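You operate a simulated robot arm through the tools that you are given. There is no shell and no other tool. Be economical: measure what you need, move in short steps, check, and stop when the job is done.

Carry out the task below with a simulated two-armed robot. There is one attempt and no reset: what you move stays moved.

Task
Set screw block 3 up under the lit magnifier on the stone plate.
Fine: slide the lens over it and wind it down. Set down upright: what you pick out.

The check looks at the end state, three seconds after you hand in, the way a careful person would. Anything else that was tipped, shoved, dropped, spilled or broken makes it a failure.

Robot
Two 7-joint arms with two-finger parallel grippers on one trunk that stands fixed in place. Base frame: the origin is at the foot of the trunk, x ahead of it, y to its left, z up; the work surface is at about z = 850. Units: mm, rad, N and s.
The left shoulder is at [50, 165, 1155], the right one opposite. With the tool pointing down near the work surface each hand reaches from about 220 to 700 mm from the base axis, measured 20 degrees to its own side. Payload 3.91 kg a hand.
Tool frame (each hand has its own): the origin (TCP) lies between the finger pads and is the grasp point; the fingertips stand 30 mm ahead of it; z points along the fingers, y is the line along which they close. Largest opening 110 mm; finger width 20, thickness 10; the body of the gripper, 48 by 112 mm, starts 55 mm behind the TCP.
Orientation is that of the tool frame in the base frame, as [roll, pitch, yaw] about the fixed x, y, z axes, in that order (R = Rz(yaw) Ry(pitch) Rx(roll)). With the fingers straight down and closing along the base's y, the tool's x points along the base's -x, its y along +y and its z along -z.

Tools
- The arms move only by the tool step_arm. It takes "left_rows", "right_rows" or both (then of equal length, played together; a hand with none holds still); each is a list of rows, each a list of 7 numbers: the shift along the tool's x, y, z in units of 150 mm (1.0 is 150 mm), then the turn, a rotation vector about the tool's x, y, z in units of 45 degrees (1.0 is 45 degrees), then the gripper command, from -1 (shut) to 1 (fully open), values between in proportion. In form: [[x, y, z, ax, ay, az, jaw], ...]. A call has 1 to 10 rows; each row is the pose to reach, as a shift and turn from the pose commanded when the call began, along the tool's axes at that moment. A call with a number of a shift or a turn outside -1 to 1 is refused whole. A row lasts 0.2 s, in which the tool goes at most 50 mm and 0.15 rad; a call with a longer step from one row to the next is refused whole, and so is a gripper value outside its range. A pose out of reach is approached as far as the arm can. The call stops where the force on the tool passes 60 N (or 10 N more than at its start, if that is more) or the arm is blocked; 0.2 s more then pass. The fingers move at their own pace (about 45 mm/s each) and stop on an object; they squeeze with about 24 N. The grip force told is the motor's: it shows also when the fingers shut on nothing. Time passes only in rows, and 0.2 s behind the last, so rows that repeat a pose let the fingers close. The reply holds the time, the measured pose of the TCP, the force on the tool along the base axes, the opening and the grip force, in the units named above and with some noise, with the torque about the TCP (base axes, N m) and any sound that the robot's microphone picked up.
- Cameras (640 x 400 px; columns grow to the right, rows downward): "scene" is now at [107.2, -55.4, 1349]; the picture's right is [-0.59, -0.81, 0.00], its down [-0.27, 0.19, -0.94] and it looks along [0.77, -0.55, -0.33] (base axes); focal length 214 px, centre (320, 200). "left" rides on the left gripper at [72, -17, -103] in its tool frame; the picture's right is [0.23, 0.97, 0.00], its down [-0.76, 0.18, -0.62] and it looks along [-0.61, 0.14, 0.78] (tool axes); focal length 222 px, centre (320, 200). "right" rides on the right gripper at [72, 17, -103] in its tool frame; the picture's right is [-0.23, 0.97, 0.00], its down [-0.76, -0.18, -0.62] and it looks along [-0.61, -0.14, 0.78] (tool axes); focal length 222 px, centre (320, 200). There is no depth. A picture from a camera that has moved, and an enlarged one, comes with that camera's place and axes in the base frame and with its lens.
- grab_frame(camera): a new picture of that camera. The clock stands still meanwhile.
- slide_trunk(by): slides the trunk up (or, below 0, down) by that many mm; the arms and the scene camera ride with it, the base frame stays. It gives what a move gives, with no picture.
- head_to(pan, tilt): turns the head with the scene camera to pan (to the left, within 1.396 rad either way) and tilt (down, from -0.506 to 1.204), counted from straight ahead of the robot. It gives what a move gives.
- zoom(camera, box): a new picture of the part [left, top, right, bottom] of that camera's present view, enlarged. The clock stands still meanwhile.
- sign_off(): hands the job in; it is judged then, once.

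Work in short steps. Places have to be worked out from the pictures, the camera data and where the tool is seen: move nearer, look again, correct. Check each grasp and each placing, and mend what went wrong. You have 120 turns and 86 pictures in all, those below and enlarged ones among them. Open the grippers and draw the arms clear of the work before you hand the job in, unless the task says otherwise; then end with one line.

The tools are called after "Request:" as name(argument=value, ...) on one line, values as JSON. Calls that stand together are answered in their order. step_arm: Moves the arms, as the interface text tells. Its arguments: {"type":"object","properties":{"left_rows":{"type":"array"},"right_rows":{"type":"array"}},"required":[]} The other tools are called the same way: slide_trunk (by) slides the trunk up or down; head_to (pan, tilt) turns the head that bears the scene camera; grab_frame (camera) takes a picture; zoom (camera, box) takes an enlarged picture of a part of a camera's view; sign_off () hands the job in.

At the start:

```text
time_s: 0.0
left_tool_pos: [350.1, -43.6, 1296.5]
left_orientation: [-3.141, 0.0, 3.141]
left_ft_force: [0.9, 0.4, -0.7]
left_moment: [-0.02, 0.01, 0.02]
left_opening: 110.2
left_grip_force: 0.1
right_tool_pos: [293.5, -380.9, 1296.4]
right_orientation: [3.141, 0.0, 3.141]
right_ft_force: [0.9, -0.5, 0.0]
right_moment: [-0.01, -0.03, -0.03]
right_opening: 109.9
right_grip_force: 0.1
trunk travel left (down, up): [-375.0, 128.0]
head pan, tilt: [-0.625, 0.333]
```

scene: 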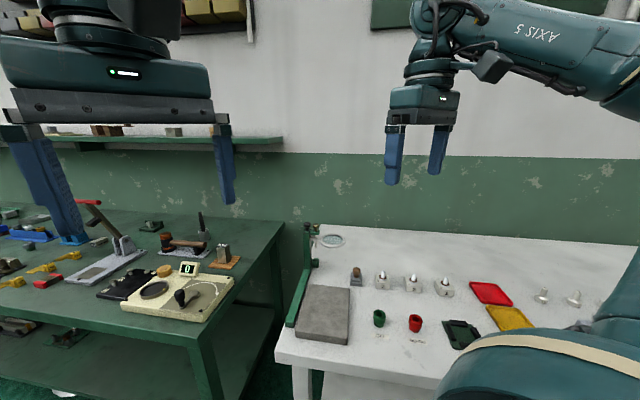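
right: 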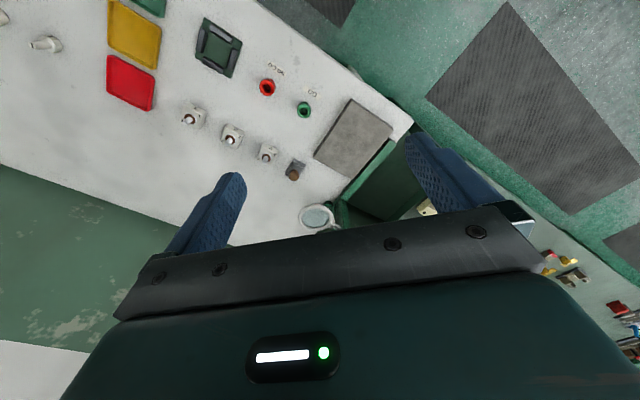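
left: 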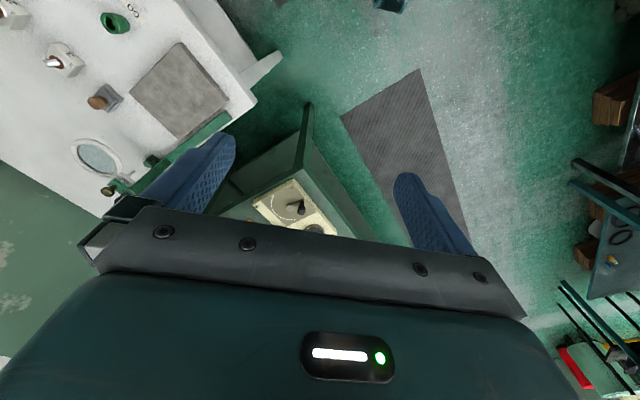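

The white bench on the right holds the stone plate, a magnifier on a green stand, and several small blocks. I'll enlarge that area first.

Request:
zoom(camera="scene", box=[270, 210, 470, 350])

Request:
zoom(camera="right", box=[160, 60, 420, 240])

```text
2.86 times, centred on (370, 280) of scene
camera zoom: at [107.2, -55.4, 1349.0], right [-0.59, -0.81, 0.0], down [-0.27, 0.19, -0.94], along [0.77, -0.55, -0.33], focal length 613 px, centre (177, -29)
```

zoom: 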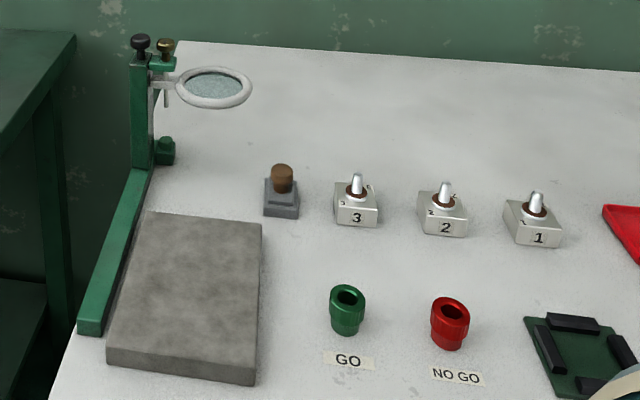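

```text
2.22 times, centred on (290, 150) of right
camera zoom: at [220.3, -363.1, 1399.3], right [0.23, 0.97, 0.0], down [0.76, -0.18, 0.62], along [0.61, -0.14, -0.78], focal length 494 px, centre (387, 311)
```

zoom: 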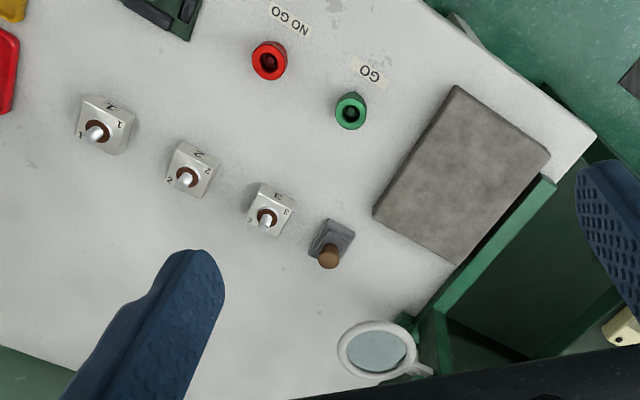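

Block 3 is near (450,-555) and the plate centre near (464,-326), and the bench is turned about 36° to the base. Next I'll look closely at the magnifier stand and the block.

Request:
zoom(camera="scene", box=[295, 215, 359, 255])

Request:
zoom(camera="scene", box=[345, 260, 409, 300])

Request:
zoom(camera="left", box=[20, 60, 180, 220])

```text
10.00 times, centred on (327, 235) of scene
camera zoom: at [107.2, -55.4, 1349.0], right [-0.59, -0.81, 0.0], down [-0.27, 0.19, -0.94], along [0.77, -0.55, -0.33], focal length 2145 px, centre (250, -150)
```

zoom: 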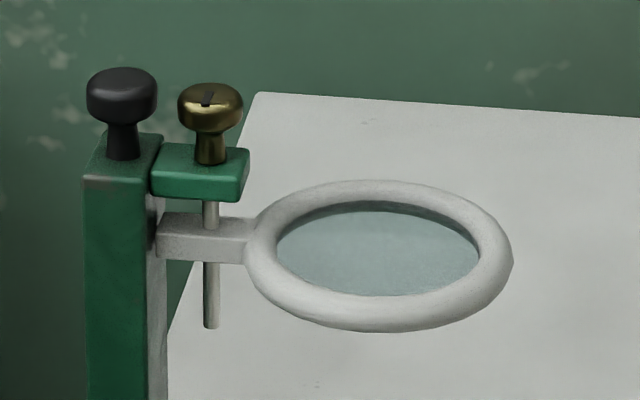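

```text
10.00 times, centred on (377, 280) of scene
camera zoom: at [107.2, -55.4, 1349.0], right [-0.59, -0.81, 0.0], down [-0.27, 0.19, -0.94], along [0.77, -0.55, -0.33], focal length 2145 px, centre (-250, -600)
```

zoom: 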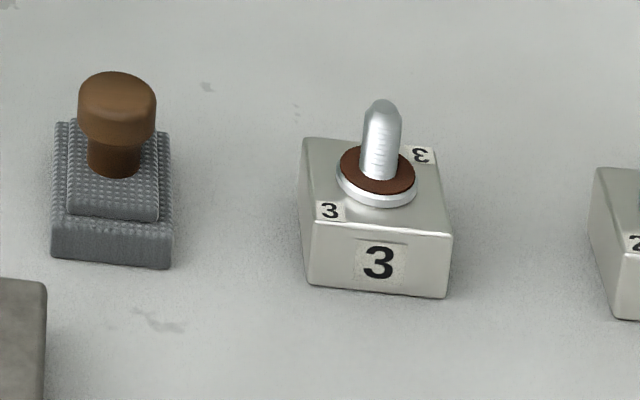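

```text
2.50 times, centred on (100, 140) of left
camera zoom: at [276.4, -61.2, 1400.3], right [-0.23, 0.97, 0.0], down [0.76, 0.18, 0.62], along [0.61, 0.14, -0.78], focal length 555 px, centre (870, 350)
```

zoom: 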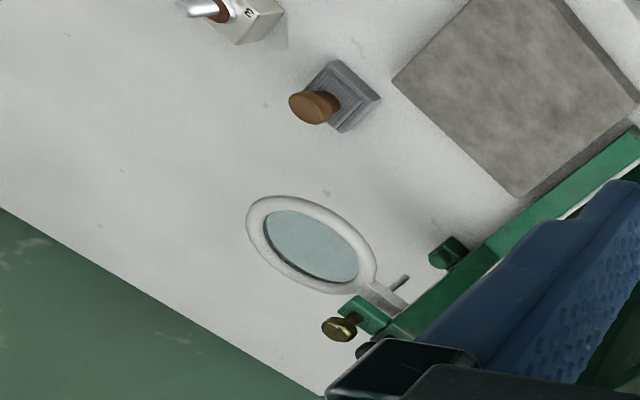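

From two views the lens is at about (590,-452,994). The plate is about 130×170 at 45°, centred near (474,-339), and the lens carriage has to slide about 160 mm toward the robot. I'll bring the right hand over block 3, yawed 45°, for a closer look.

Request:
step_arm(right_rows=[[-0.14, -0.15, 0.16, 0, 0, -0.167, 1], [-0.28, -0.3, 0.33, 0, 0, -0.333, 1], [-0.42, -0.45, 0.5, 0, 0, -0.5, 1], [-0.56, -0.6, 0.66, 0, 0, -0.667, 1], [-0.7, -0.75, 0.83, 0, 0, -0.833, 1], [-0.84, -0.9, 1.0, 0, 0, -1, 1]])

Request:
grab_frame(camera="right")

Request:
grab_frame(camera="scene")

```text
time_s: 1.4
left_tool_pos: [350.4, -45.9, 1296.3]
left_orientation: [-3.14, -0.002, 3.139]
left_ft_force: [0.0, 0.5, -1.0]
left_moment: [0.04, 0.0, 0.01]
left_opening: 109.8
left_grip_force: 0.0
right_tool_pos: [340.7, -317.3, 1143.5]
right_orientation: [-3.138, -0.002, -2.37]
right_ft_force: [0.4, 1.1, -0.1]
right_moment: [0.02, 0.04, 0.03]
right_opening: 110.0
right_grip_force: 0.0
right hand out of reach, approached as far as the arm can: row 2, 3, 4, 5, 6
trunk travel left (down, up): [-375.0, 128.0]
head pan, tilt: [-0.625, 0.333]
```

```text
77 pictures are left
camera right: at [277.0, -352.8, 1246.2], right [-0.52, 0.86, 0.0], down [0.67, 0.41, 0.62], along [0.53, 0.32, -0.78], focal length 222 px, centre (320, 200)
```

right: 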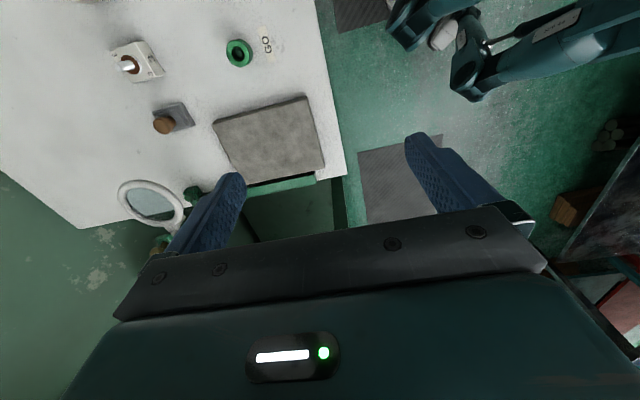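

```text
76 pictures are left
camera scene: at [108.0, -56.4, 1348.9], right [-0.59, -0.81, 0.0], down [-0.27, 0.19, -0.94], along [0.77, -0.55, -0.33], focal length 214 px, centre (320, 200)
```

scene: 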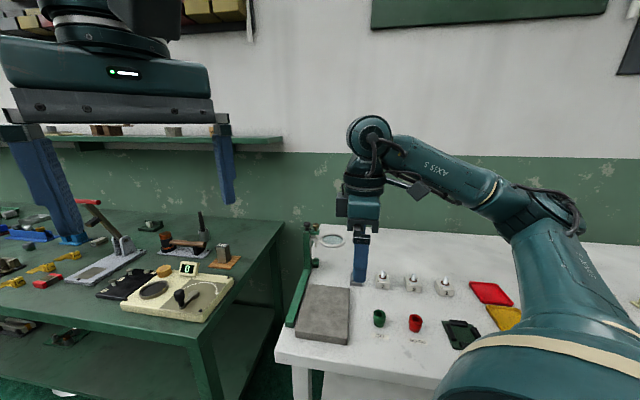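

The hand stopped short at (341,-317) with the 45° yaw, so it may be a joint limit. I'll test turning the yaw back to see which way the arm has freedom.

Request:
step_arm(right_rows=[[0, 0, 0, 0, 0, 0.19, 1], [0, 0, 0, 0, 0, 0.38, 1], [0, 0, 0, 0, 0, 0.57, 1], [0, 0, 0, 0, 0, 0.76, 1], [0, 0, 0, 0, 0, 1, 1], [0, 0, 0, 0, 0, 1, 1]])

```text
refused: row 5 steps farther than a row can; nothing moved
```

I'll make the turn steps smaller.

Request:
step_arm(right_rows=[[0, 0, 0, 0, 0, 0.18, 1], [0, 0, 0, 0, 0, 0.36, 1], [0, 0, 0, 0, 0, 0.54, 1], [0, 0, 0, 0, 0, 0.72, 1], [0, 0, 0, 0, 0, 0.86, 1], [0, 0, 0, 0, 0, 1, 1]])

```text
time_s: 2.8
left_tool_pos: [349.8, -44.0, 1297.3]
left_orientation: [3.141, -0.002, 3.14]
left_ft_force: [1.0, 1.2, -0.1]
left_moment: [0.02, -0.01, 0.0]
left_opening: 109.9
left_grip_force: 0.1
right_tool_pos: [344.6, -317.2, 1143.2]
right_orientation: [3.14, 0.0, 3.14]
right_ft_force: [-0.8, -0.7, 1.1]
right_moment: [0.01, 0.03, -0.04]
right_opening: 110.1
right_grip_force: 0.1
trunk travel left (down, up): [-375.0, 128.0]
head pan, tilt: [-0.625, 0.333]
```

The command base follows the pose actually reached, and yaw π is fine. Now I'll move toward block 3 while turning the other way, so the fingers close along the bench's left-right line.

Request:
step_arm(right_rows=[[-0.11, -0.155, 0.05, 0, 0, 0.167, 1], [-0.22, -0.31, 0.1, 0, 0, 0.333, 1], [-0.33, -0.46, 0.15, 0, 0, 0.5, 1], [-0.44, -0.62, 0.2, 0, 0, 0.667, 1], [-0.55, -0.77, 0.25, 0, 0, 0.833, 1], [-0.66, -0.93, 0.3, 0, 0, 1, 1]])

Request:
grab_frame(camera="right")

```text
time_s: 4.2
left_tool_pos: [349.5, -44.8, 1296.8]
left_orientation: [-3.139, -0.003, -3.14]
left_ft_force: [-0.8, -0.2, 0.5]
left_moment: [-0.02, -0.06, -0.01]
left_opening: 109.9
left_grip_force: 0.1
right_tool_pos: [442.9, -456.5, 1097.5]
right_orientation: [3.141, 0.0, 2.354]
right_ft_force: [-0.3, 0.3, 0.2]
right_moment: [0.02, 0.04, -0.01]
right_opening: 110.0
right_grip_force: 0.0
trunk travel left (down, up): [-375.0, 128.0]
head pan, tilt: [-0.625, 0.333]
```

```text
75 pictures are left
camera right: at [404.5, -392.8, 1199.3], right [0.85, 0.53, 0.0], down [0.41, -0.67, 0.62], along [0.33, -0.53, -0.78], focal length 222 px, centre (320, 200)
```

right: 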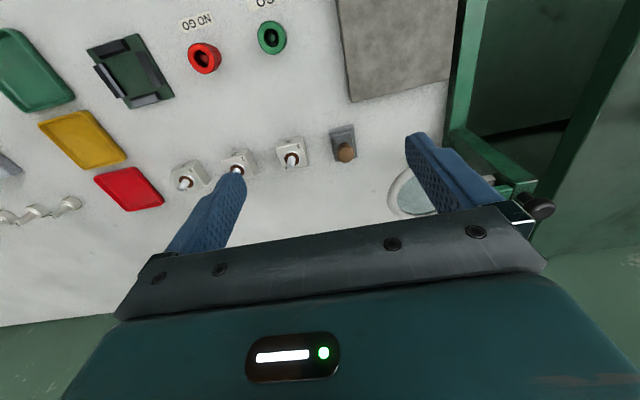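

That orientation is reachable. I'll enlarge around block 3 and around the lens stand.

Request:
zoom(camera="right", box=[210, 110, 370, 210])

Request:
zoom(camera="right", box=[370, 110, 570, 235])

Request:
zoom(camera="scene", box=[275, 210, 355, 340])

```text
4.00 times, centred on (290, 160) of right
camera zoom: at [404.5, -392.8, 1199.3], right [0.85, 0.53, 0.0], down [0.41, -0.67, 0.62], along [0.33, -0.53, -0.78], focal length 888 px, centre (440, 360)
```

zoom: 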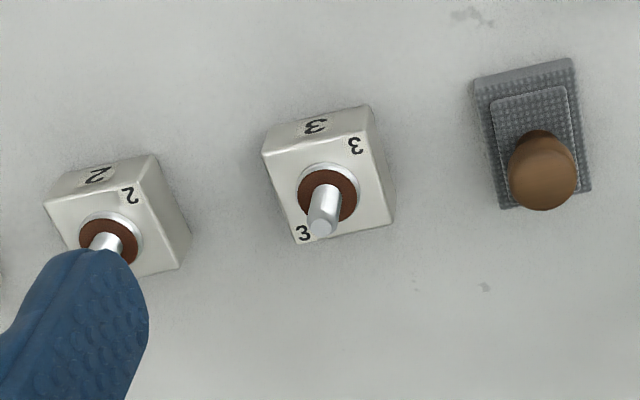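

```text
3.20 times, centred on (470, 172) of right
camera zoom: at [404.5, -392.8, 1199.3], right [0.85, 0.53, 0.0], down [0.41, -0.67, 0.62], along [0.33, -0.53, -0.78], focal length 711 px, centre (-160, 288)
```

zoom: 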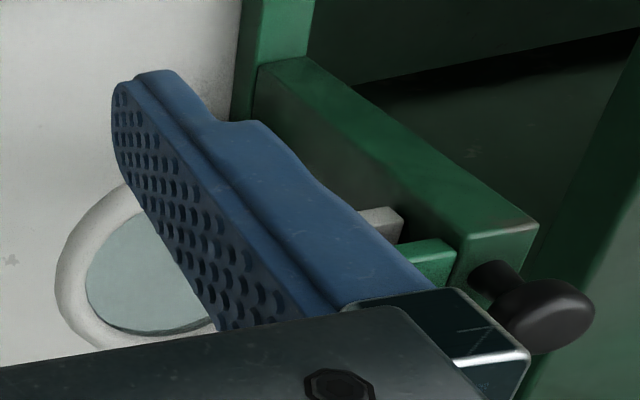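

```text
3.08 times, centred on (315, 275) of scene
camera zoom: at [107.5, -55.6, 1349.0], right [-0.59, -0.81, 0.0], down [-0.27, 0.19, -0.94], along [0.77, -0.55, -0.33], focal length 660 px, centre (335, -31)
```

zoom: 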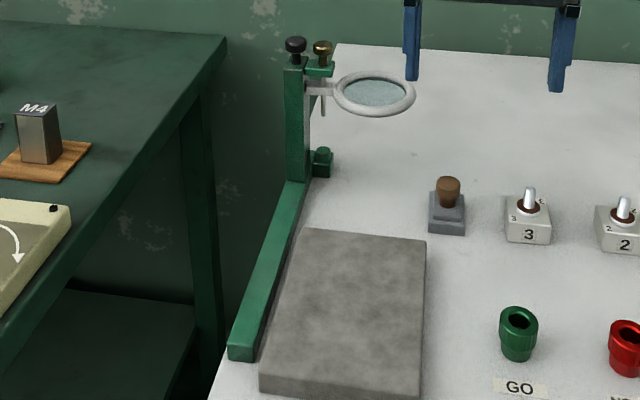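

Block 3 is at about (457,-563), roughly 45 mm wide and turned about 47°. Block 2 is close, so I'll narrow the jaws to about 75 mm and hover over block 3.

Request:
step_arm(right_rows=[[-0.14, -0.11, 0.16, 0, 0, 0, 0.36], [-0.28, -0.22, 0.32, 0, 0, 0, 0.36], [-0.42, -0.33, 0.48, 0, 0, -0.03, 0.36], [-0.567, -0.433, 0.647, 0, 0, -0.05, 0.36], [-0.567, -0.433, 0.647, 0, 0, -0.05, 0.36]])

Request:
grab_frame(camera="right")

Request:
zoom(camera="scene", box=[330, 200, 450, 320])

```text
time_s: 5.4
left_tool_pos: [349.0, -43.8, 1297.3]
left_orientation: [-3.14, -0.003, 3.139]
left_ft_force: [-0.3, 0.1, -1.5]
left_moment: [0.01, -0.01, -0.01]
left_opening: 110.0
left_grip_force: 0.0
right_tool_pos: [458.5, -560.2, 1002.3]
right_orientation: [-3.142, 0.0, 2.396]
right_ft_force: [-1.0, -0.7, 0.3]
right_moment: [-0.01, -0.01, 0.02]
right_opening: 74.7
right_grip_force: 0.1
trunk travel left (down, up): [-375.0, 128.0]
head pan, tilt: [-0.625, 0.333]
```

```text
71 pictures are left
camera right: at [416.7, -498.5, 1104.9], right [0.83, 0.56, 0.0], down [0.44, -0.65, 0.62], along [0.35, -0.52, -0.78], focal length 222 px, centre (320, 200)
```

right: 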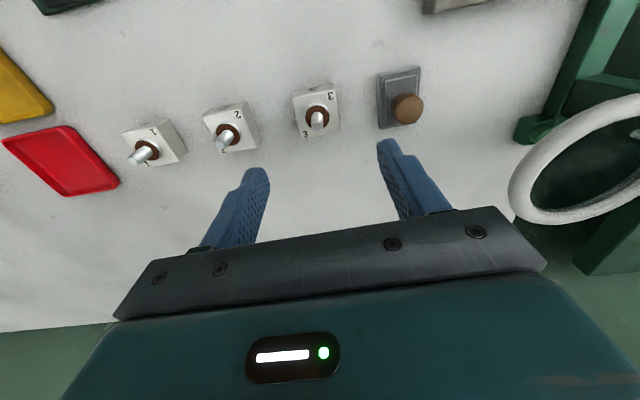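

```text
3.33 times, centred on (390, 260) of scene
camera zoom: at [107.0, -55.2, 1349.1], right [-0.59, -0.81, 0.0], down [-0.27, 0.19, -0.94], along [0.77, -0.55, -0.33], focal length 715 px, centre (87, 0)
```

zoom: 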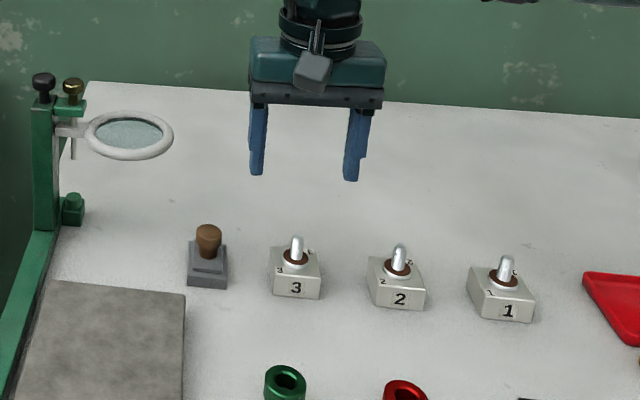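

Block 3's washer works out to (456,-563), consistent with before. I'll descend to z≈908 with a small sideways fix and check the finger straddle.

Request:
step_arm(right_rows=[[0, -0.024, 0.2, 0, 0, 0, 0.36], [0, -0.024, 0.4, 0, 0, 0, 0.36], [0, -0.024, 0.63, 0, 0, 0, 0.36]])

Request:
grab_frame(camera="right")

Request:
zoom(camera="scene", box=[345, 230, 425, 300])

```text
time_s: 6.2
left_tool_pos: [350.3, -43.9, 1296.8]
left_orientation: [-3.139, -0.001, 3.14]
left_ft_force: [-0.6, 0.5, -0.7]
left_moment: [0.0, -0.01, 0.0]
left_opening: 110.0
left_grip_force: 0.0
right_tool_pos: [454.9, -562.5, 905.5]
right_orientation: [3.138, -0.001, 2.396]
right_ft_force: [-0.1, 0.7, 0.0]
right_moment: [0.01, -0.01, -0.01]
right_opening: 74.6
right_grip_force: 0.0
trunk travel left (down, up): [-375.0, 128.0]
head pan, tilt: [-0.625, 0.333]
```

```text
69 pictures are left
camera right: at [414.0, -500.6, 1008.7], right [0.83, 0.56, 0.0], down [0.44, -0.65, 0.62], along [0.35, -0.52, -0.78], focal length 222 px, centre (320, 200)
```

right: 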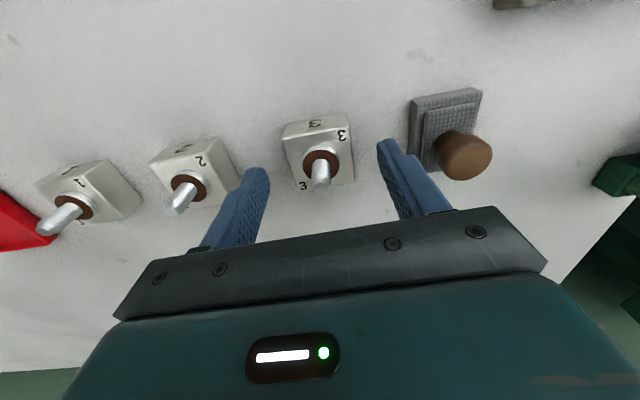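

```text
5.71 times, centred on (385, 265) of scene
camera zoom: at [107.5, -55.8, 1349.0], right [-0.59, -0.81, 0.0], down [-0.27, 0.19, -0.94], along [0.77, -0.55, -0.33], focal length 1226 px, centre (-51, -171)
```

zoom: 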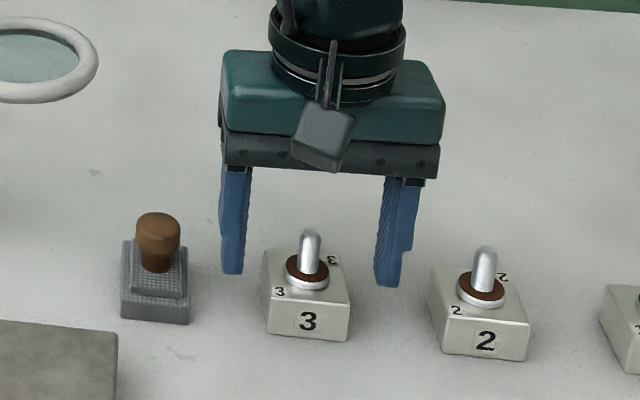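

The fingers straddle block 3 evenly and block 2 has clearance. I'll go down to z≈884 and close.

Request:
step_arm(right_rows=[[0, 0, 0.07, 0, 0, 0, 0.36], [0, 0, 0.143, 0, 0, 0, 0.36], [0, 0, 0.143, 0, 0, 0, -1], [0, 0, 0.143, 0, 0, 0, -1], [0, 0, 0.143, 0, 0, 0, -1], [0, 0, 0.143, 0, 0, 0, -1]])

Request:
grab_frame(camera="right")

```text
time_s: 7.6
left_tool_pos: [349.4, -43.7, 1297.0]
left_orientation: [-3.141, -0.003, 3.138]
left_ft_force: [-0.1, 0.0, -0.6]
left_moment: [0.03, 0.01, 0.01]
left_opening: 109.9
left_grip_force: 0.1
right_tool_pos: [455.0, -563.0, 885.2]
right_orientation: [3.141, 0.001, 2.396]
right_ft_force: [0.6, 1.3, 0.5]
right_moment: [0.0, -0.05, -0.05]
right_opening: 43.7
right_grip_force: 24.0
trunk travel left (down, up): [-375.0, 128.0]
head pan, tilt: [-0.625, 0.333]
```

```text
67 pictures are left
camera right: at [413.3, -501.0, 988.4], right [0.83, 0.56, 0.0], down [0.44, -0.65, 0.62], along [0.35, -0.52, -0.78], focal length 222 px, centre (320, 200)
```

right: 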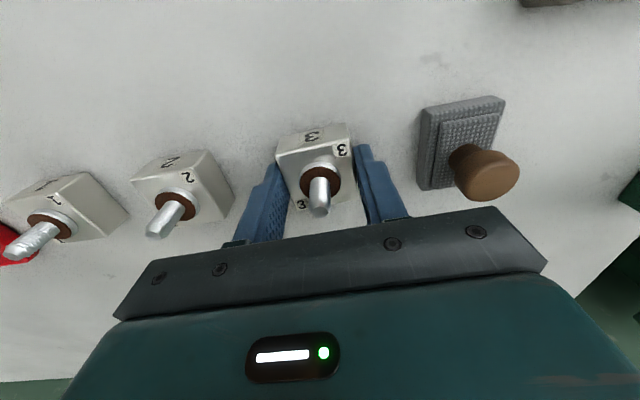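

The grip is firm: 43.7 mm opening and 24 N. I'll lift about 95 mm and check the hold.

Request:
step_arm(right_rows=[[0, 0, -0.1, 0, 0, 0, -1], [0, 0, -0.3, 0, 0, 0, -1], [0, 0, -0.5, 0, 0, 0, -1], [0, 0, -0.633, 0, 0, 0, -1]])

Request:
zoom(camera="scene", box=[290, 210, 430, 340])

```text
time_s: 8.6
left_tool_pos: [350.6, -44.6, 1297.1]
left_orientation: [-3.14, -0.002, 3.141]
left_ft_force: [-0.3, -0.5, -0.3]
left_moment: [0.01, 0.0, -0.02]
left_opening: 109.8
left_grip_force: 0.0
right_tool_pos: [454.0, -567.0, 979.0]
right_orientation: [-3.142, -0.001, 2.398]
right_ft_force: [-0.2, -0.1, -3.4]
right_moment: [0.03, 0.02, 0.0]
right_opening: 43.7
right_grip_force: 23.7
trunk travel left (down, up): [-375.0, 128.0]
head pan, tilt: [-0.625, 0.333]
```

```text
3.08 times, centred on (360, 275) of scene
camera zoom: at [107.3, -55.6, 1349.0], right [-0.59, -0.81, 0.0], down [-0.27, 0.19, -0.94], along [0.77, -0.55, -0.33], focal length 660 px, centre (197, -31)
```

zoom: 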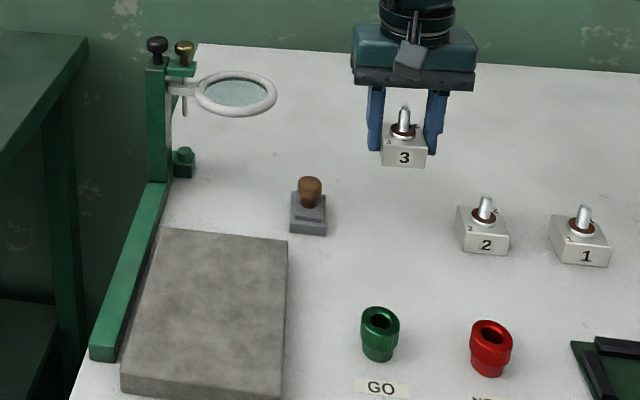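

Block 3 is held level. I'll carry it toward the plate by a near-side waypoint, away from the lens.

Request:
step_arm(right_rows=[[0.167, 0.111, 0, 0, 0, 0, -1], [0.335, 0.222, 0, 0, 0, 0, -1], [0.5, 0.333, 0, 0, 0, 0, -1], [0.669, 0.445, 0, 0, 0, 0, -1]])

```text
time_s: 9.6
left_tool_pos: [349.8, -43.6, 1296.1]
left_orientation: [-3.139, -0.003, 3.141]
left_ft_force: [-0.9, -0.4, 0.6]
left_moment: [0.0, -0.04, -0.02]
left_opening: 110.0
left_grip_force: 0.1
right_tool_pos: [425.7, -448.2, 978.6]
right_orientation: [3.14, 0.001, 2.395]
right_ft_force: [-0.6, 0.0, -3.5]
right_moment: [-0.03, -0.02, -0.01]
right_opening: 43.4
right_grip_force: 24.2
trunk travel left (down, up): [-375.0, 128.0]
head pan, tilt: [-0.625, 0.333]
```

Now on to a hover over the plate centre at about (479,-341).

Request:
step_arm(right_rows=[[0.055, 0.19, 0, 0, 0, 0, -1], [0.11, 0.38, 0, 0, 0, 0.02, -1], [0.165, 0.57, 0, 0, 0, 0.04, -1], [0.22, 0.764, 0, 0, 0, 0.05, -1]])

Request:
grab_frame(camera="right")

Request:
zoom(camera="scene", box=[270, 210, 410, 350])

```text
time_s: 10.6
left_tool_pos: [349.8, -43.5, 1295.8]
left_orientation: [-3.139, -0.002, -3.14]
left_ft_force: [0.7, 0.4, -1.1]
left_moment: [-0.02, -0.02, 0.0]
left_opening: 110.3
left_grip_force: 0.0
right_tool_pos: [480.5, -343.5, 980.4]
right_orientation: [-3.142, 0.0, 2.355]
right_ft_force: [-0.7, 0.7, -3.9]
right_moment: [0.0, 0.0, -0.03]
right_opening: 43.5
right_grip_force: 24.3
trunk travel left (down, up): [-375.0, 128.0]
head pan, tilt: [-0.625, 0.333]
```

```text
65 pictures are left
camera right: at [441.5, -278.6, 1082.3], right [0.85, 0.53, 0.0], down [0.41, -0.66, 0.62], along [0.33, -0.53, -0.78], focal length 222 px, centre (320, 200)
```

right: 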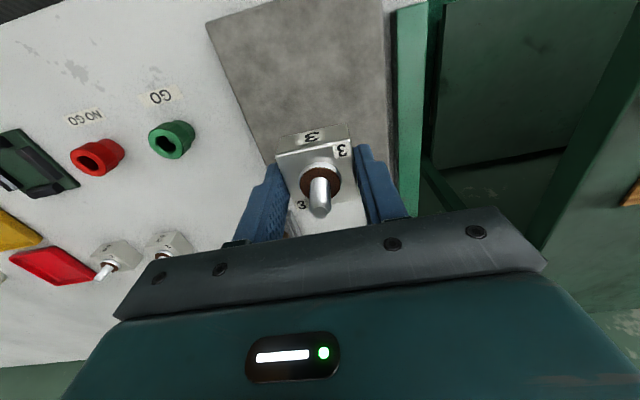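

```text
2.86 times, centred on (340, 280) of scene
camera zoom: at [107.8, -55.3, 1348.9], right [-0.59, -0.81, 0.0], down [-0.27, 0.19, -0.94], along [0.77, -0.55, -0.33], focal length 613 px, centre (263, -29)
```

zoom: 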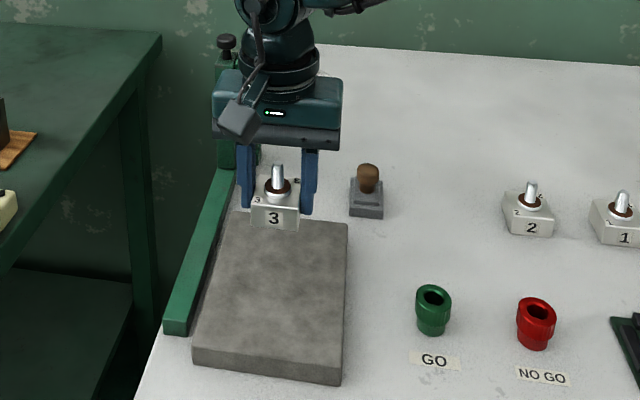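

The block hovers over the plate with its label facing me. I'll lower it to just above the surface, then feel for contact.

Request:
step_arm(right_rows=[[0, 0, 0.15, 0, 0, 0, -1], [0, 0, 0.3, 0, 0, 0, -1], [0, 0, 0.41, 0, 0, 0, -1], [0, 0, 0.44, 0, 0, 0, -1]])

Request:
zoom(camera="scene", box=[290, 230, 370, 310])

```text
time_s: 11.6
left_tool_pos: [349.3, -45.0, 1296.3]
left_orientation: [-3.141, -0.001, 3.14]
left_ft_force: [0.6, 1.1, 1.0]
left_moment: [0.02, 0.0, 0.01]
left_opening: 109.7
left_grip_force: 0.0
right_tool_pos: [480.1, -342.3, 914.7]
right_orientation: [3.142, 0.0, 2.356]
right_ft_force: [0.1, 0.3, -3.6]
right_moment: [-0.02, 0.01, -0.01]
right_opening: 43.7
right_grip_force: 24.6
trunk travel left (down, up): [-375.0, 128.0]
head pan, tilt: [-0.625, 0.333]
```

```text
5.00 times, centred on (330, 270) of scene
camera zoom: at [107.5, -55.6, 1349.0], right [-0.59, -0.81, 0.0], down [-0.27, 0.19, -0.94], along [0.77, -0.55, -0.33], focal length 1072 px, centre (270, -150)
```

zoom: 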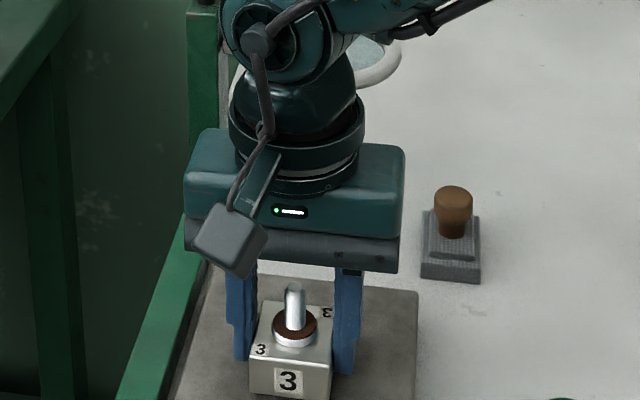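

No contact yet at 914.7. I'll lower in 2 mm rows.

Request:
step_arm(right_rows=[[0, 0, 0.013, 0, 0, 0, -1], [0, 0, 0.026, 0, 0, 0, -1], [0, 0, 0.039, 0, 0, 0, -1]])

```text
time_s: 12.4
left_tool_pos: [349.6, -42.8, 1296.7]
left_orientation: [-3.138, 0.0, 3.14]
left_ft_force: [-0.5, 0.1, 0.4]
left_moment: [0.01, -0.01, -0.02]
left_opening: 110.0
left_grip_force: 0.0
right_tool_pos: [480.0, -341.9, 910.9]
right_orientation: [3.138, 0.004, 2.357]
right_ft_force: [-1.3, -2.8, 11.7]
right_moment: [0.04, 0.46, 0.01]
right_opening: 43.9
right_grip_force: 23.7
trunk travel left (down, up): [-375.0, 128.0]
head pan, tilt: [-0.625, 0.333]
```

Contact: +11.7 N at z≈911, so the plate top is about 876. I'll release partway, wait, and rise straight up.

Request:
step_arm(right_rows=[[0, 0, 0, 0, 0, 0, 0.4], [0, 0, 0, 0, 0, 0, 0.4], [0, 0, 0, 0, 0, 0, 0.4], [0, 0, -0.15, 0, 0, 0, 0.4], [0, 0, -0.4, 0, 0, 0, 0.4], [0, 0, -0.7, 0, 0, 0, 0.4]])

Request:
grab_frame(camera="right")

```text
time_s: 13.8
left_tool_pos: [348.7, -43.5, 1296.4]
left_orientation: [-3.14, -0.001, 3.14]
left_ft_force: [-0.3, 0.1, 0.1]
left_moment: [-0.01, 0.0, -0.04]
left_opening: 109.9
left_grip_force: 0.0
right_tool_pos: [479.9, -341.2, 1014.1]
right_orientation: [3.14, -0.002, 2.359]
right_ft_force: [-0.7, 0.3, -0.3]
right_moment: [0.01, 0.04, -0.01]
right_opening: 77.0
right_grip_force: 0.0
trunk travel left (down, up): [-375.0, 128.0]
head pan, tilt: [-0.625, 0.333]
```

```text
62 pictures are left
camera right: at [439.9, -277.9, 1116.9], right [0.85, 0.53, 0.0], down [0.41, -0.66, 0.62], along [0.33, -0.53, -0.78], focal length 222 px, centre (320, 200)
```

right: 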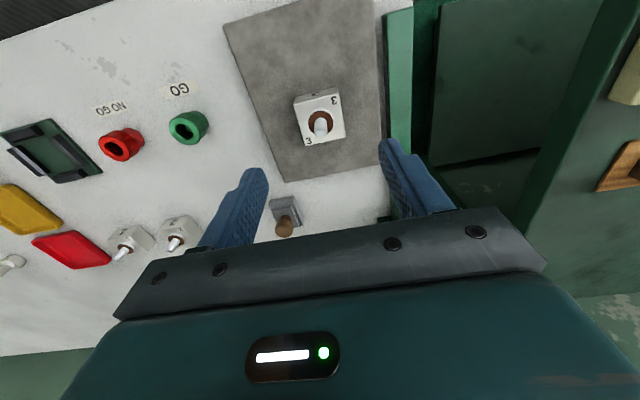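

Block 3 stands on the plate. I'll rise clear of the lens stand and inspect it.

Request:
step_arm(right_rows=[[0, 0, -0.3, 0, 0, 0, 0.4], [0, 0, -0.6, 0, 0, 0, 0.4], [0.1, 0, -0.9, 0, 0, 0, 0.4], [0.4, 0, -1, 0, 0, 0, 0.4], [0.6, 0, -1, 0, 0, 0, 0.4]])

Request:
grab_frame(camera="right")

Request:
zoom(camera="scene", box=[280, 210, 380, 310])

```text
time_s: 15.0
left_tool_pos: [348.4, -43.1, 1296.6]
left_orientation: [-3.14, -0.002, 3.141]
left_ft_force: [0.2, 0.1, -0.4]
left_moment: [0.04, 0.03, 0.01]
left_opening: 109.9
left_grip_force: 0.1
right_tool_pos: [414.6, -277.9, 1162.7]
right_orientation: [-3.141, 0.002, 2.358]
right_ft_force: [-1.5, 0.0, 0.0]
right_moment: [0.0, -0.01, 0.01]
right_opening: 77.0
right_grip_force: 0.1
trunk travel left (down, up): [-375.0, 128.0]
head pan, tilt: [-0.625, 0.333]
```

```text
61 pictures are left
camera right: at [375.9, -213.8, 1266.0], right [0.85, 0.53, 0.0], down [0.41, -0.66, 0.62], along [0.33, -0.53, -0.78], focal length 222 px, centre (320, 200)
```

right: 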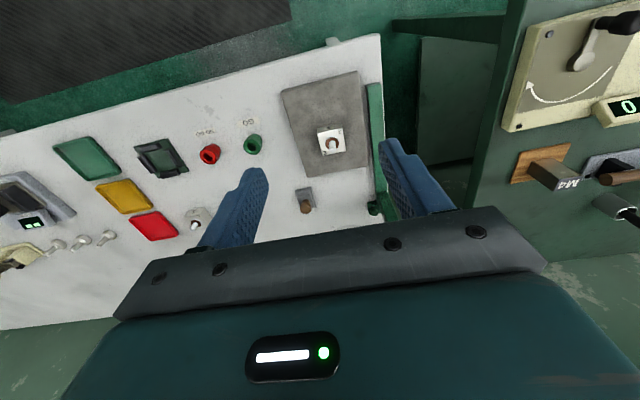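

```text
4.00 times, centred on (330, 260) of scene
camera zoom: at [107.0, -55.3, 1349.1], right [-0.59, -0.81, 0.0], down [-0.27, 0.19, -0.94], along [0.77, -0.55, -0.33], focal length 858 px, centre (280, -40)
```

zoom: 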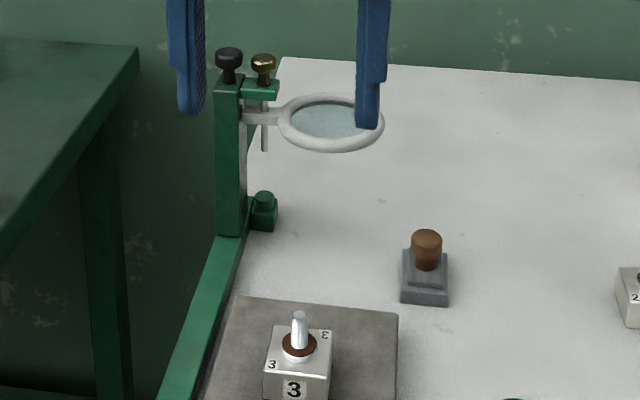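

There is a small green block with a knob at the column's foot, and I need a better view of it. I'll move the hand above and nearer to the stand, fingertips staying over 1110, to look with the wrist camera.

Request:
step_arm(right_rows=[[-0.25, 0.05, 0, 0, 0, 0, 0.4], [-0.5, 0.1, 0, 0, 0, 0, 0.4], [-0.75, 0.15, 0, 0, 0, 0, 0.4], [-1, 0.2, 0, 0, 0, 0, 0.4]])

Request:
grab_frame(camera="right")

```text
time_s: 16.0
left_tool_pos: [350.9, -43.9, 1296.4]
left_orientation: [-3.14, -0.002, 3.141]
left_ft_force: [0.6, -0.3, 0.2]
left_moment: [0.01, 0.0, -0.01]
left_opening: 110.0
left_grip_force: 0.1
right_tool_pos: [544.3, -363.5, 1163.7]
right_orientation: [3.141, -0.001, 2.356]
right_ft_force: [0.5, -0.5, -0.4]
right_moment: [-0.01, 0.0, 0.01]
right_opening: 76.8
right_grip_force: 0.1
trunk travel left (down, up): [-375.0, 128.0]
head pan, tilt: [-0.625, 0.333]
```

```text
59 pictures are left
camera right: at [505.2, -299.8, 1265.7], right [0.85, 0.53, 0.0], down [0.41, -0.66, 0.62], along [0.33, -0.53, -0.78], focal length 222 px, centre (320, 200)
```

right: 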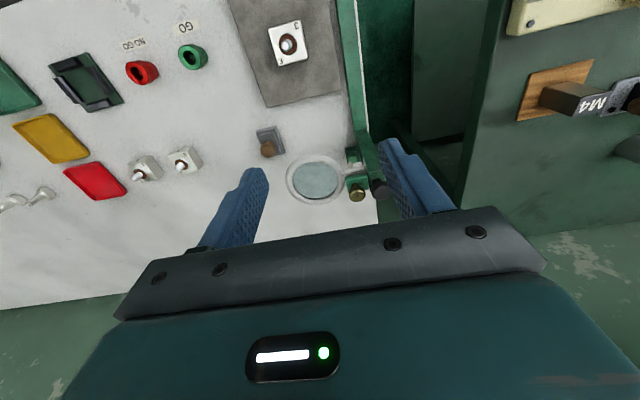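

Request:
zoom(camera="right", box=[270, 120, 400, 215])

Request:
zoom(camera="scene", box=[290, 210, 350, 275])

```text
4.21 times, centred on (335, 168) of right
camera zoom: at [505.2, -299.8, 1265.7], right [0.85, 0.53, 0.0], down [0.41, -0.66, 0.62], along [0.33, -0.53, -0.78], focal length 935 px, centre (257, 337)
```

zoom: 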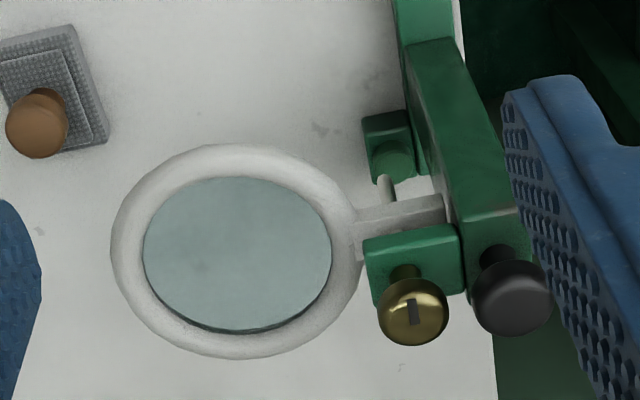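

```text
6.15 times, centred on (320, 242) of scene
camera zoom: at [107.8, -55.7, 1348.9], right [-0.59, -0.81, 0.0], down [-0.27, 0.19, -0.94], along [0.77, -0.55, -0.33], focal length 1320 px, centre (320, -62)
```

zoom: 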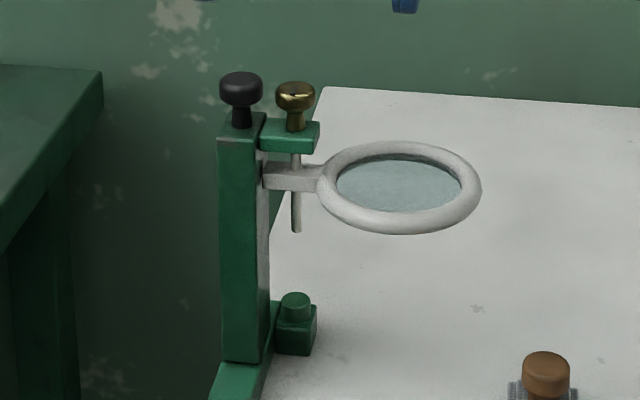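

Triangulated positions:
- Black knob on the column top: about (669,-406,1029).
- Brass focus screw: about (642,-424,1030).
- Lens centre: about (593,-459,989).
- Block 3: (480,-341), directly in line down the rail.

To grip the black knob clear of the brass one, the fingers should close along the rail. I'll test that yaw in the free space here.

Request:
step_arm(right_rows=[[0, 0, -0.05, 0, 0, 0.15, 0], [0, 0, -0.1, 0, 0, 0.3, 0], [0, 0, -0.1, 0, 0, 0.45, 0], [0, 0, -0.1, 0, 0, 0.6, 0], [0, 0, -0.1, 0, 0, 0.75, 0], [0, 0, -0.1, 0, 0, 0.9, 0], [0, 0, -0.1, 0, 0, 1, 0]])

Request:
step_arm(right_rows=[[0, 0, 0, 0, 0, 0.15, 0], [0, 0, 0, 0, 0, 0.3, 0], [0, 0, 0, 0, 0, 0.45, 0], [0, 0, 0, 0, 0, 0.6, 0], [0, 0, 0, 0, 0, 0.75, 0], [0, 0, 0, 0, 0, 0.9, 0], [0, 0, 0, 0, 0, 1, 0]])

```text
time_s: 17.6
left_tool_pos: [348.7, -43.6, 1296.8]
left_orientation: [-3.14, -0.002, 3.139]
left_ft_force: [0.4, 0.3, -0.6]
left_moment: [0.02, -0.01, -0.01]
left_opening: 110.1
left_grip_force: 0.0
right_tool_pos: [544.8, -363.7, 1178.0]
right_orientation: [-3.141, -0.002, 1.568]
right_ft_force: [0.5, 0.6, 0.3]
right_moment: [0.0, 0.01, 0.0]
right_opening: 55.1
right_grip_force: 0.1
trunk travel left (down, up): [-375.0, 128.0]
head pan, tilt: [-0.625, 0.333]
```

```text
time_s: 19.2
left_tool_pos: [349.2, -44.5, 1296.5]
left_orientation: [-3.139, -0.001, 3.14]
left_ft_force: [-0.3, -0.1, 0.5]
left_moment: [0.01, 0.03, 0.01]
left_opening: 109.9
left_grip_force: 0.0
right_tool_pos: [544.6, -362.5, 1179.5]
right_orientation: [3.142, 0.0, 0.782]
right_ft_force: [0.3, 0.1, -0.4]
right_moment: [0.0, 0.03, -0.02]
right_opening: 55.0
right_grip_force: 0.2
trunk travel left (down, up): [-375.0, 128.0]
head pan, tilt: [-0.625, 0.333]
```

The yaw near 0.78 is reachable, with the tool's y along the rail. I'll move over the black knob, staying above it.

Request:
step_arm(right_rows=[[0.13, 0.26, 0, 0, 0, 0, 0], [0.26, 0.52, 0, 0, 0, 0, 0], [0.383, 0.789, 0.1, 0, 0, 0, 0], [0.383, 0.789, 0.3, 0, 0, 0, 0], [0.383, 0.789, 0.46, 0, 0, 0, 0]])

Request:
grab_frame(camera="right")

Request:
zoom(camera="scene", box=[280, 190, 360, 250])

```text
time_s: 20.4
left_tool_pos: [350.0, -44.2, 1297.1]
left_orientation: [-3.141, -0.002, 3.139]
left_ft_force: [0.9, -0.2, -0.1]
left_moment: [-0.01, 0.0, 0.0]
left_opening: 110.1
left_grip_force: 0.1
right_tool_pos: [597.2, -402.9, 1114.3]
right_orientation: [3.14, -0.003, 0.785]
right_ft_force: [0.0, 0.5, 0.1]
right_moment: [0.0, 0.02, 0.02]
right_opening: 55.1
right_grip_force: 0.1
right hand out of reach, approached as far as the arm can: row 1, 2, 3, 4, 5
trunk travel left (down, up): [-375.0, 128.0]
head pan, tilt: [-0.625, 0.333]
```

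```text
56 pictures are left
camera right: at [659.6, -361.9, 1218.1], right [0.53, -0.85, 0.0], down [-0.67, -0.41, 0.62], along [-0.53, -0.33, -0.78], focal length 222 px, centre (320, 200)
```

right: 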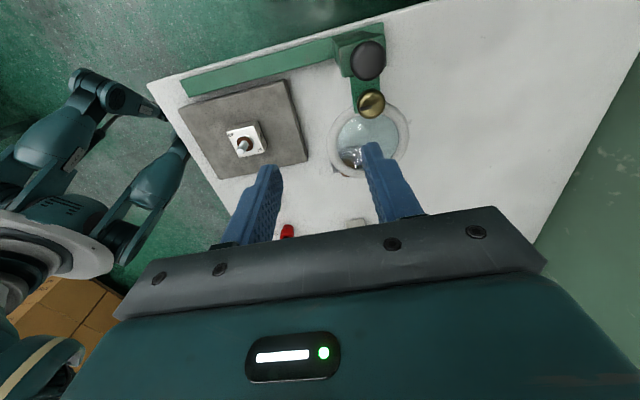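

```text
6.67 times, centred on (320, 220) of scene
camera zoom: at [107.7, -55.8, 1348.9], right [-0.59, -0.81, 0.0], down [-0.27, 0.19, -0.94], along [0.77, -0.55, -0.33], focal length 1430 px, centre (320, 67)
```

zoom: 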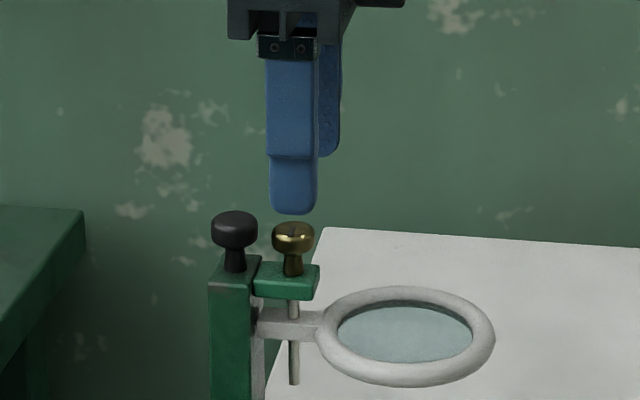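

With the tool vertical the reach ends at a radius of about 600, and the knob is at about 664. Raising the trunk to bring the shoulder to wrist height and tilting the fingers outward about 20° should make up the difference. Trunk first.

Request:
slide_trunk(by=85)

Request:
step_arm(right_rows=[[0, 0, 0, -0.11, 0, 0, 0], [0, 0, 0, -0.22, 0, 0, 0], [0, 0, 0, -0.33, 0, 0, 0], [0, 0, 0, -0.444, 0, 0, 0]])

```text
time_s: 21.6
left_tool_pos: [351.0, -43.6, 1382.3]
left_orientation: [3.142, -0.001, -3.14]
left_ft_force: [-0.1, -0.4, 0.0]
left_moment: [-0.02, 0.04, -0.01]
left_opening: 110.1
left_grip_force: 0.0
right_tool_pos: [596.2, -401.7, 1200.3]
right_orientation: [3.14, -0.002, 0.784]
right_ft_force: [-0.2, 0.3, -0.7]
right_moment: [-0.02, 0.0, -0.01]
right_opening: 54.8
right_grip_force: 0.0
trunk travel left (down, up): [-460.0, 43.0]
head pan, tilt: [-0.625, 0.333]
```

```text
time_s: 22.6
left_tool_pos: [350.4, -43.3, 1381.7]
left_orientation: [-3.138, -0.001, 3.141]
left_ft_force: [0.1, -0.9, 0.4]
left_moment: [0.03, 0.01, 0.03]
left_opening: 109.9
left_grip_force: 0.0
right_tool_pos: [596.4, -402.2, 1202.3]
right_orientation: [2.789, -0.003, 0.786]
right_ft_force: [-0.3, -0.6, 0.0]
right_moment: [0.01, 0.0, 0.04]
right_opening: 55.0
right_grip_force: 0.1
trunk travel left (down, up): [-460.0, 43.0]
head pan, tilt: [-0.625, 0.333]
```

The tilt is in place: the fingers now point down and along the rail. I'll approach a hover point behind and above the black knob.

Request:
step_arm(right_rows=[[0.15, 0, 0.15, 0, 0, 0, 0], [0.327, -0.02, 0.35, 0, 0, 0, 0], [0.327, -0.045, 0.55, 0, 0, 0, 0], [0.327, -0.045, 0.72, 0, 0, 0, 0]])

Request:
grab_frame(camera="right")

Request:
zoom(camera="scene", box=[280, 200, 380, 280])

```text
time_s: 23.6
left_tool_pos: [350.3, -44.2, 1381.3]
left_orientation: [-3.141, -0.001, -3.141]
left_ft_force: [-0.4, -0.1, 0.3]
left_moment: [-0.01, -0.02, 0.0]
left_opening: 110.0
left_grip_force: 0.1
right_tool_pos: [639.2, -390.9, 1096.8]
right_orientation: [2.791, -0.002, 0.787]
right_ft_force: [-0.2, 0.1, 0.0]
right_moment: [-0.04, 0.04, -0.01]
right_opening: 55.0
right_grip_force: 0.1
right hand out of reach, approached as far as the arm can: row 3, 4
trunk travel left (down, up): [-460.0, 43.0]
head pan, tilt: [-0.625, 0.333]
```

```text
54 pictures are left
camera right: at [676.3, -324.3, 1199.7], right [0.49, -0.81, 0.33], down [-0.81, -0.27, 0.52], along [-0.33, -0.52, -0.78], focal length 222 px, centre (320, 200)
```

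right: 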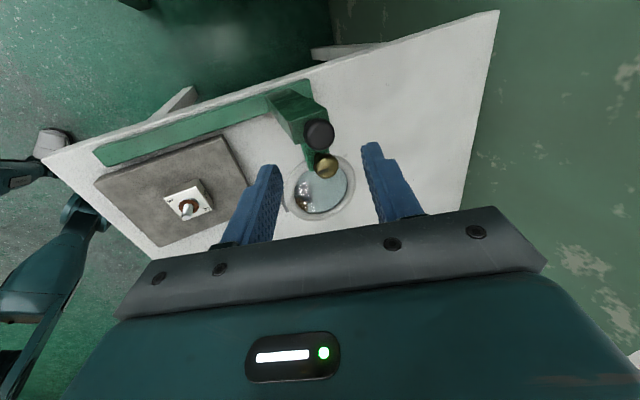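

```text
5.00 times, centred on (330, 240) of scene
camera zoom: at [107.7, -55.7, 1434.0], right [-0.59, -0.81, 0.0], down [-0.27, 0.19, -0.94], along [0.77, -0.55, -0.33], focal length 1072 px, centre (270, 0)
```

zoom: 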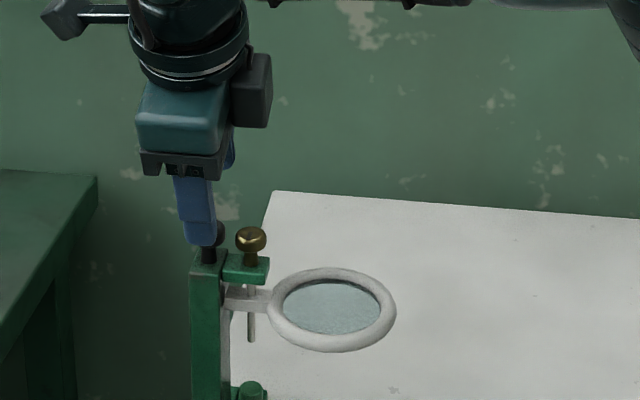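

The knob refines to u≈754 (rail direction), v≈181. I'll add about 6° of tilt to gain reach, descend partway, and look again.

Request:
step_arm(right_rows=[[0, 0, 0, -0.07, 0, 0, 0], [0.02, 0, 0.05, -0.14, 0, 0, 0], [0.043, -0.02, 0.12, -0.14, 0, 0, 0], [0.043, -0.03, 0.19, -0.14, 0, 0, 0]])

Request:
zoom(camera="right", box=[230, 90, 410, 220])

Request:
zoom(camera="scene", box=[290, 220, 350, 270])

```text
time_s: 24.6
left_tool_pos: [348.9, -43.8, 1381.2]
left_orientation: [-3.14, -0.001, 3.139]
left_ft_force: [0.0, 0.2, 0.0]
left_moment: [-0.01, 0.03, 0.03]
left_opening: 109.9
left_grip_force: 0.1
right_tool_pos: [641.9, -391.9, 1072.0]
right_orientation: [2.681, -0.004, 0.787]
right_ft_force: [0.2, 0.2, 1.0]
right_moment: [0.03, 0.0, -0.01]
right_opening: 55.2
right_grip_force: 0.0
right hand out of reach, approached as far as the arm can: row 4
trunk travel left (down, up): [-460.0, 43.0]
head pan, tilt: [-0.625, 0.333]
```

```text
3.08 times, centred on (320, 155) of right
camera zoom: at [670.7, -317.6, 1171.6], right [0.46, -0.78, 0.43], down [-0.85, -0.23, 0.48], along [-0.27, -0.58, -0.77], focal length 684 px, centre (320, 338)
```

zoom: 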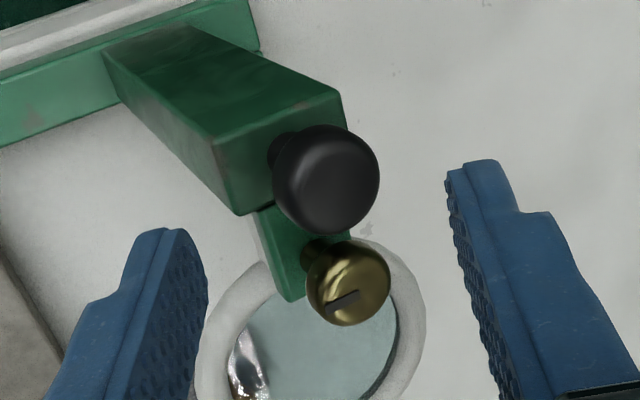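

```text
8.00 times, centred on (320, 245) of scene
camera zoom: at [107.2, -55.5, 1434.0], right [-0.59, -0.81, 0.0], down [-0.27, 0.19, -0.94], along [0.77, -0.55, -0.33], focal length 1716 px, centre (320, -160)
```

zoom: 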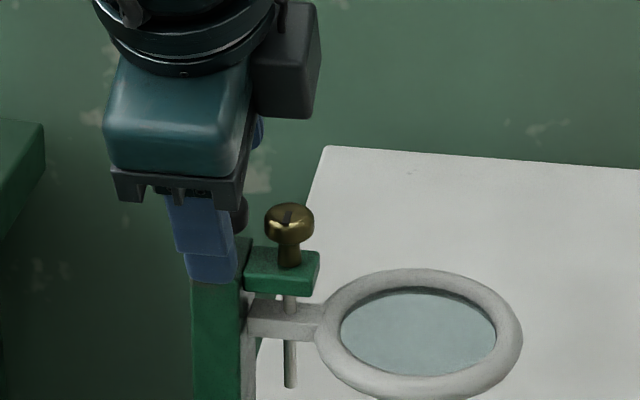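

The fingers straddle the black knob along the rail, with the knob about 48 mm ahead of the TCP. I'll advance 30 mm along the tool with slightly more tilt.

Request:
step_arm(right_rows=[[0.01, 0, 0, -0.07, 0, 0, 0], [0.027, 0, 0.07, -0.1, 0, 0, 0], [0.027, 0, 0.14, -0.1, 0, 0, 0], [0.027, 0, 0.2, -0.1, 0, 0, 0]])

Request:
zoom(camera="right", box=[230, 90, 410, 220])

```text
time_s: 25.6
left_tool_pos: [350.2, -44.4, 1381.0]
left_orientation: [-3.14, -0.002, -3.142]
left_ft_force: [0.4, 0.5, -0.5]
left_moment: [0.04, 0.01, -0.01]
left_opening: 109.9
left_grip_force: 0.0
right_tool_pos: [641.6, -401.5, 1052.5]
right_orientation: [2.604, -0.002, 0.785]
right_ft_force: [0.7, 0.8, -0.6]
right_moment: [0.01, 0.0, 0.0]
right_opening: 55.0
right_grip_force: 0.0
right hand out of reach, approached as far as the arm can: row 2, 3, 4
trunk travel left (down, up): [-460.0, 43.0]
head pan, tilt: [-0.625, 0.333]
```

```text
3.08 times, centred on (320, 155) of right
camera zoom: at [664.5, -321.5, 1149.4], right [0.43, -0.75, 0.5], down [-0.87, -0.21, 0.44], along [-0.23, -0.63, -0.74], focal length 684 px, centre (320, 338)
```

zoom: 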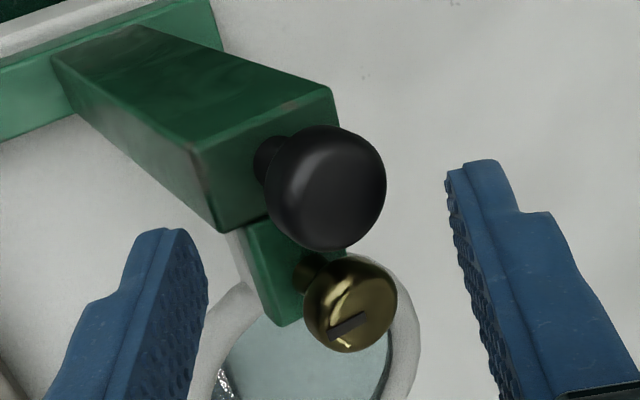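

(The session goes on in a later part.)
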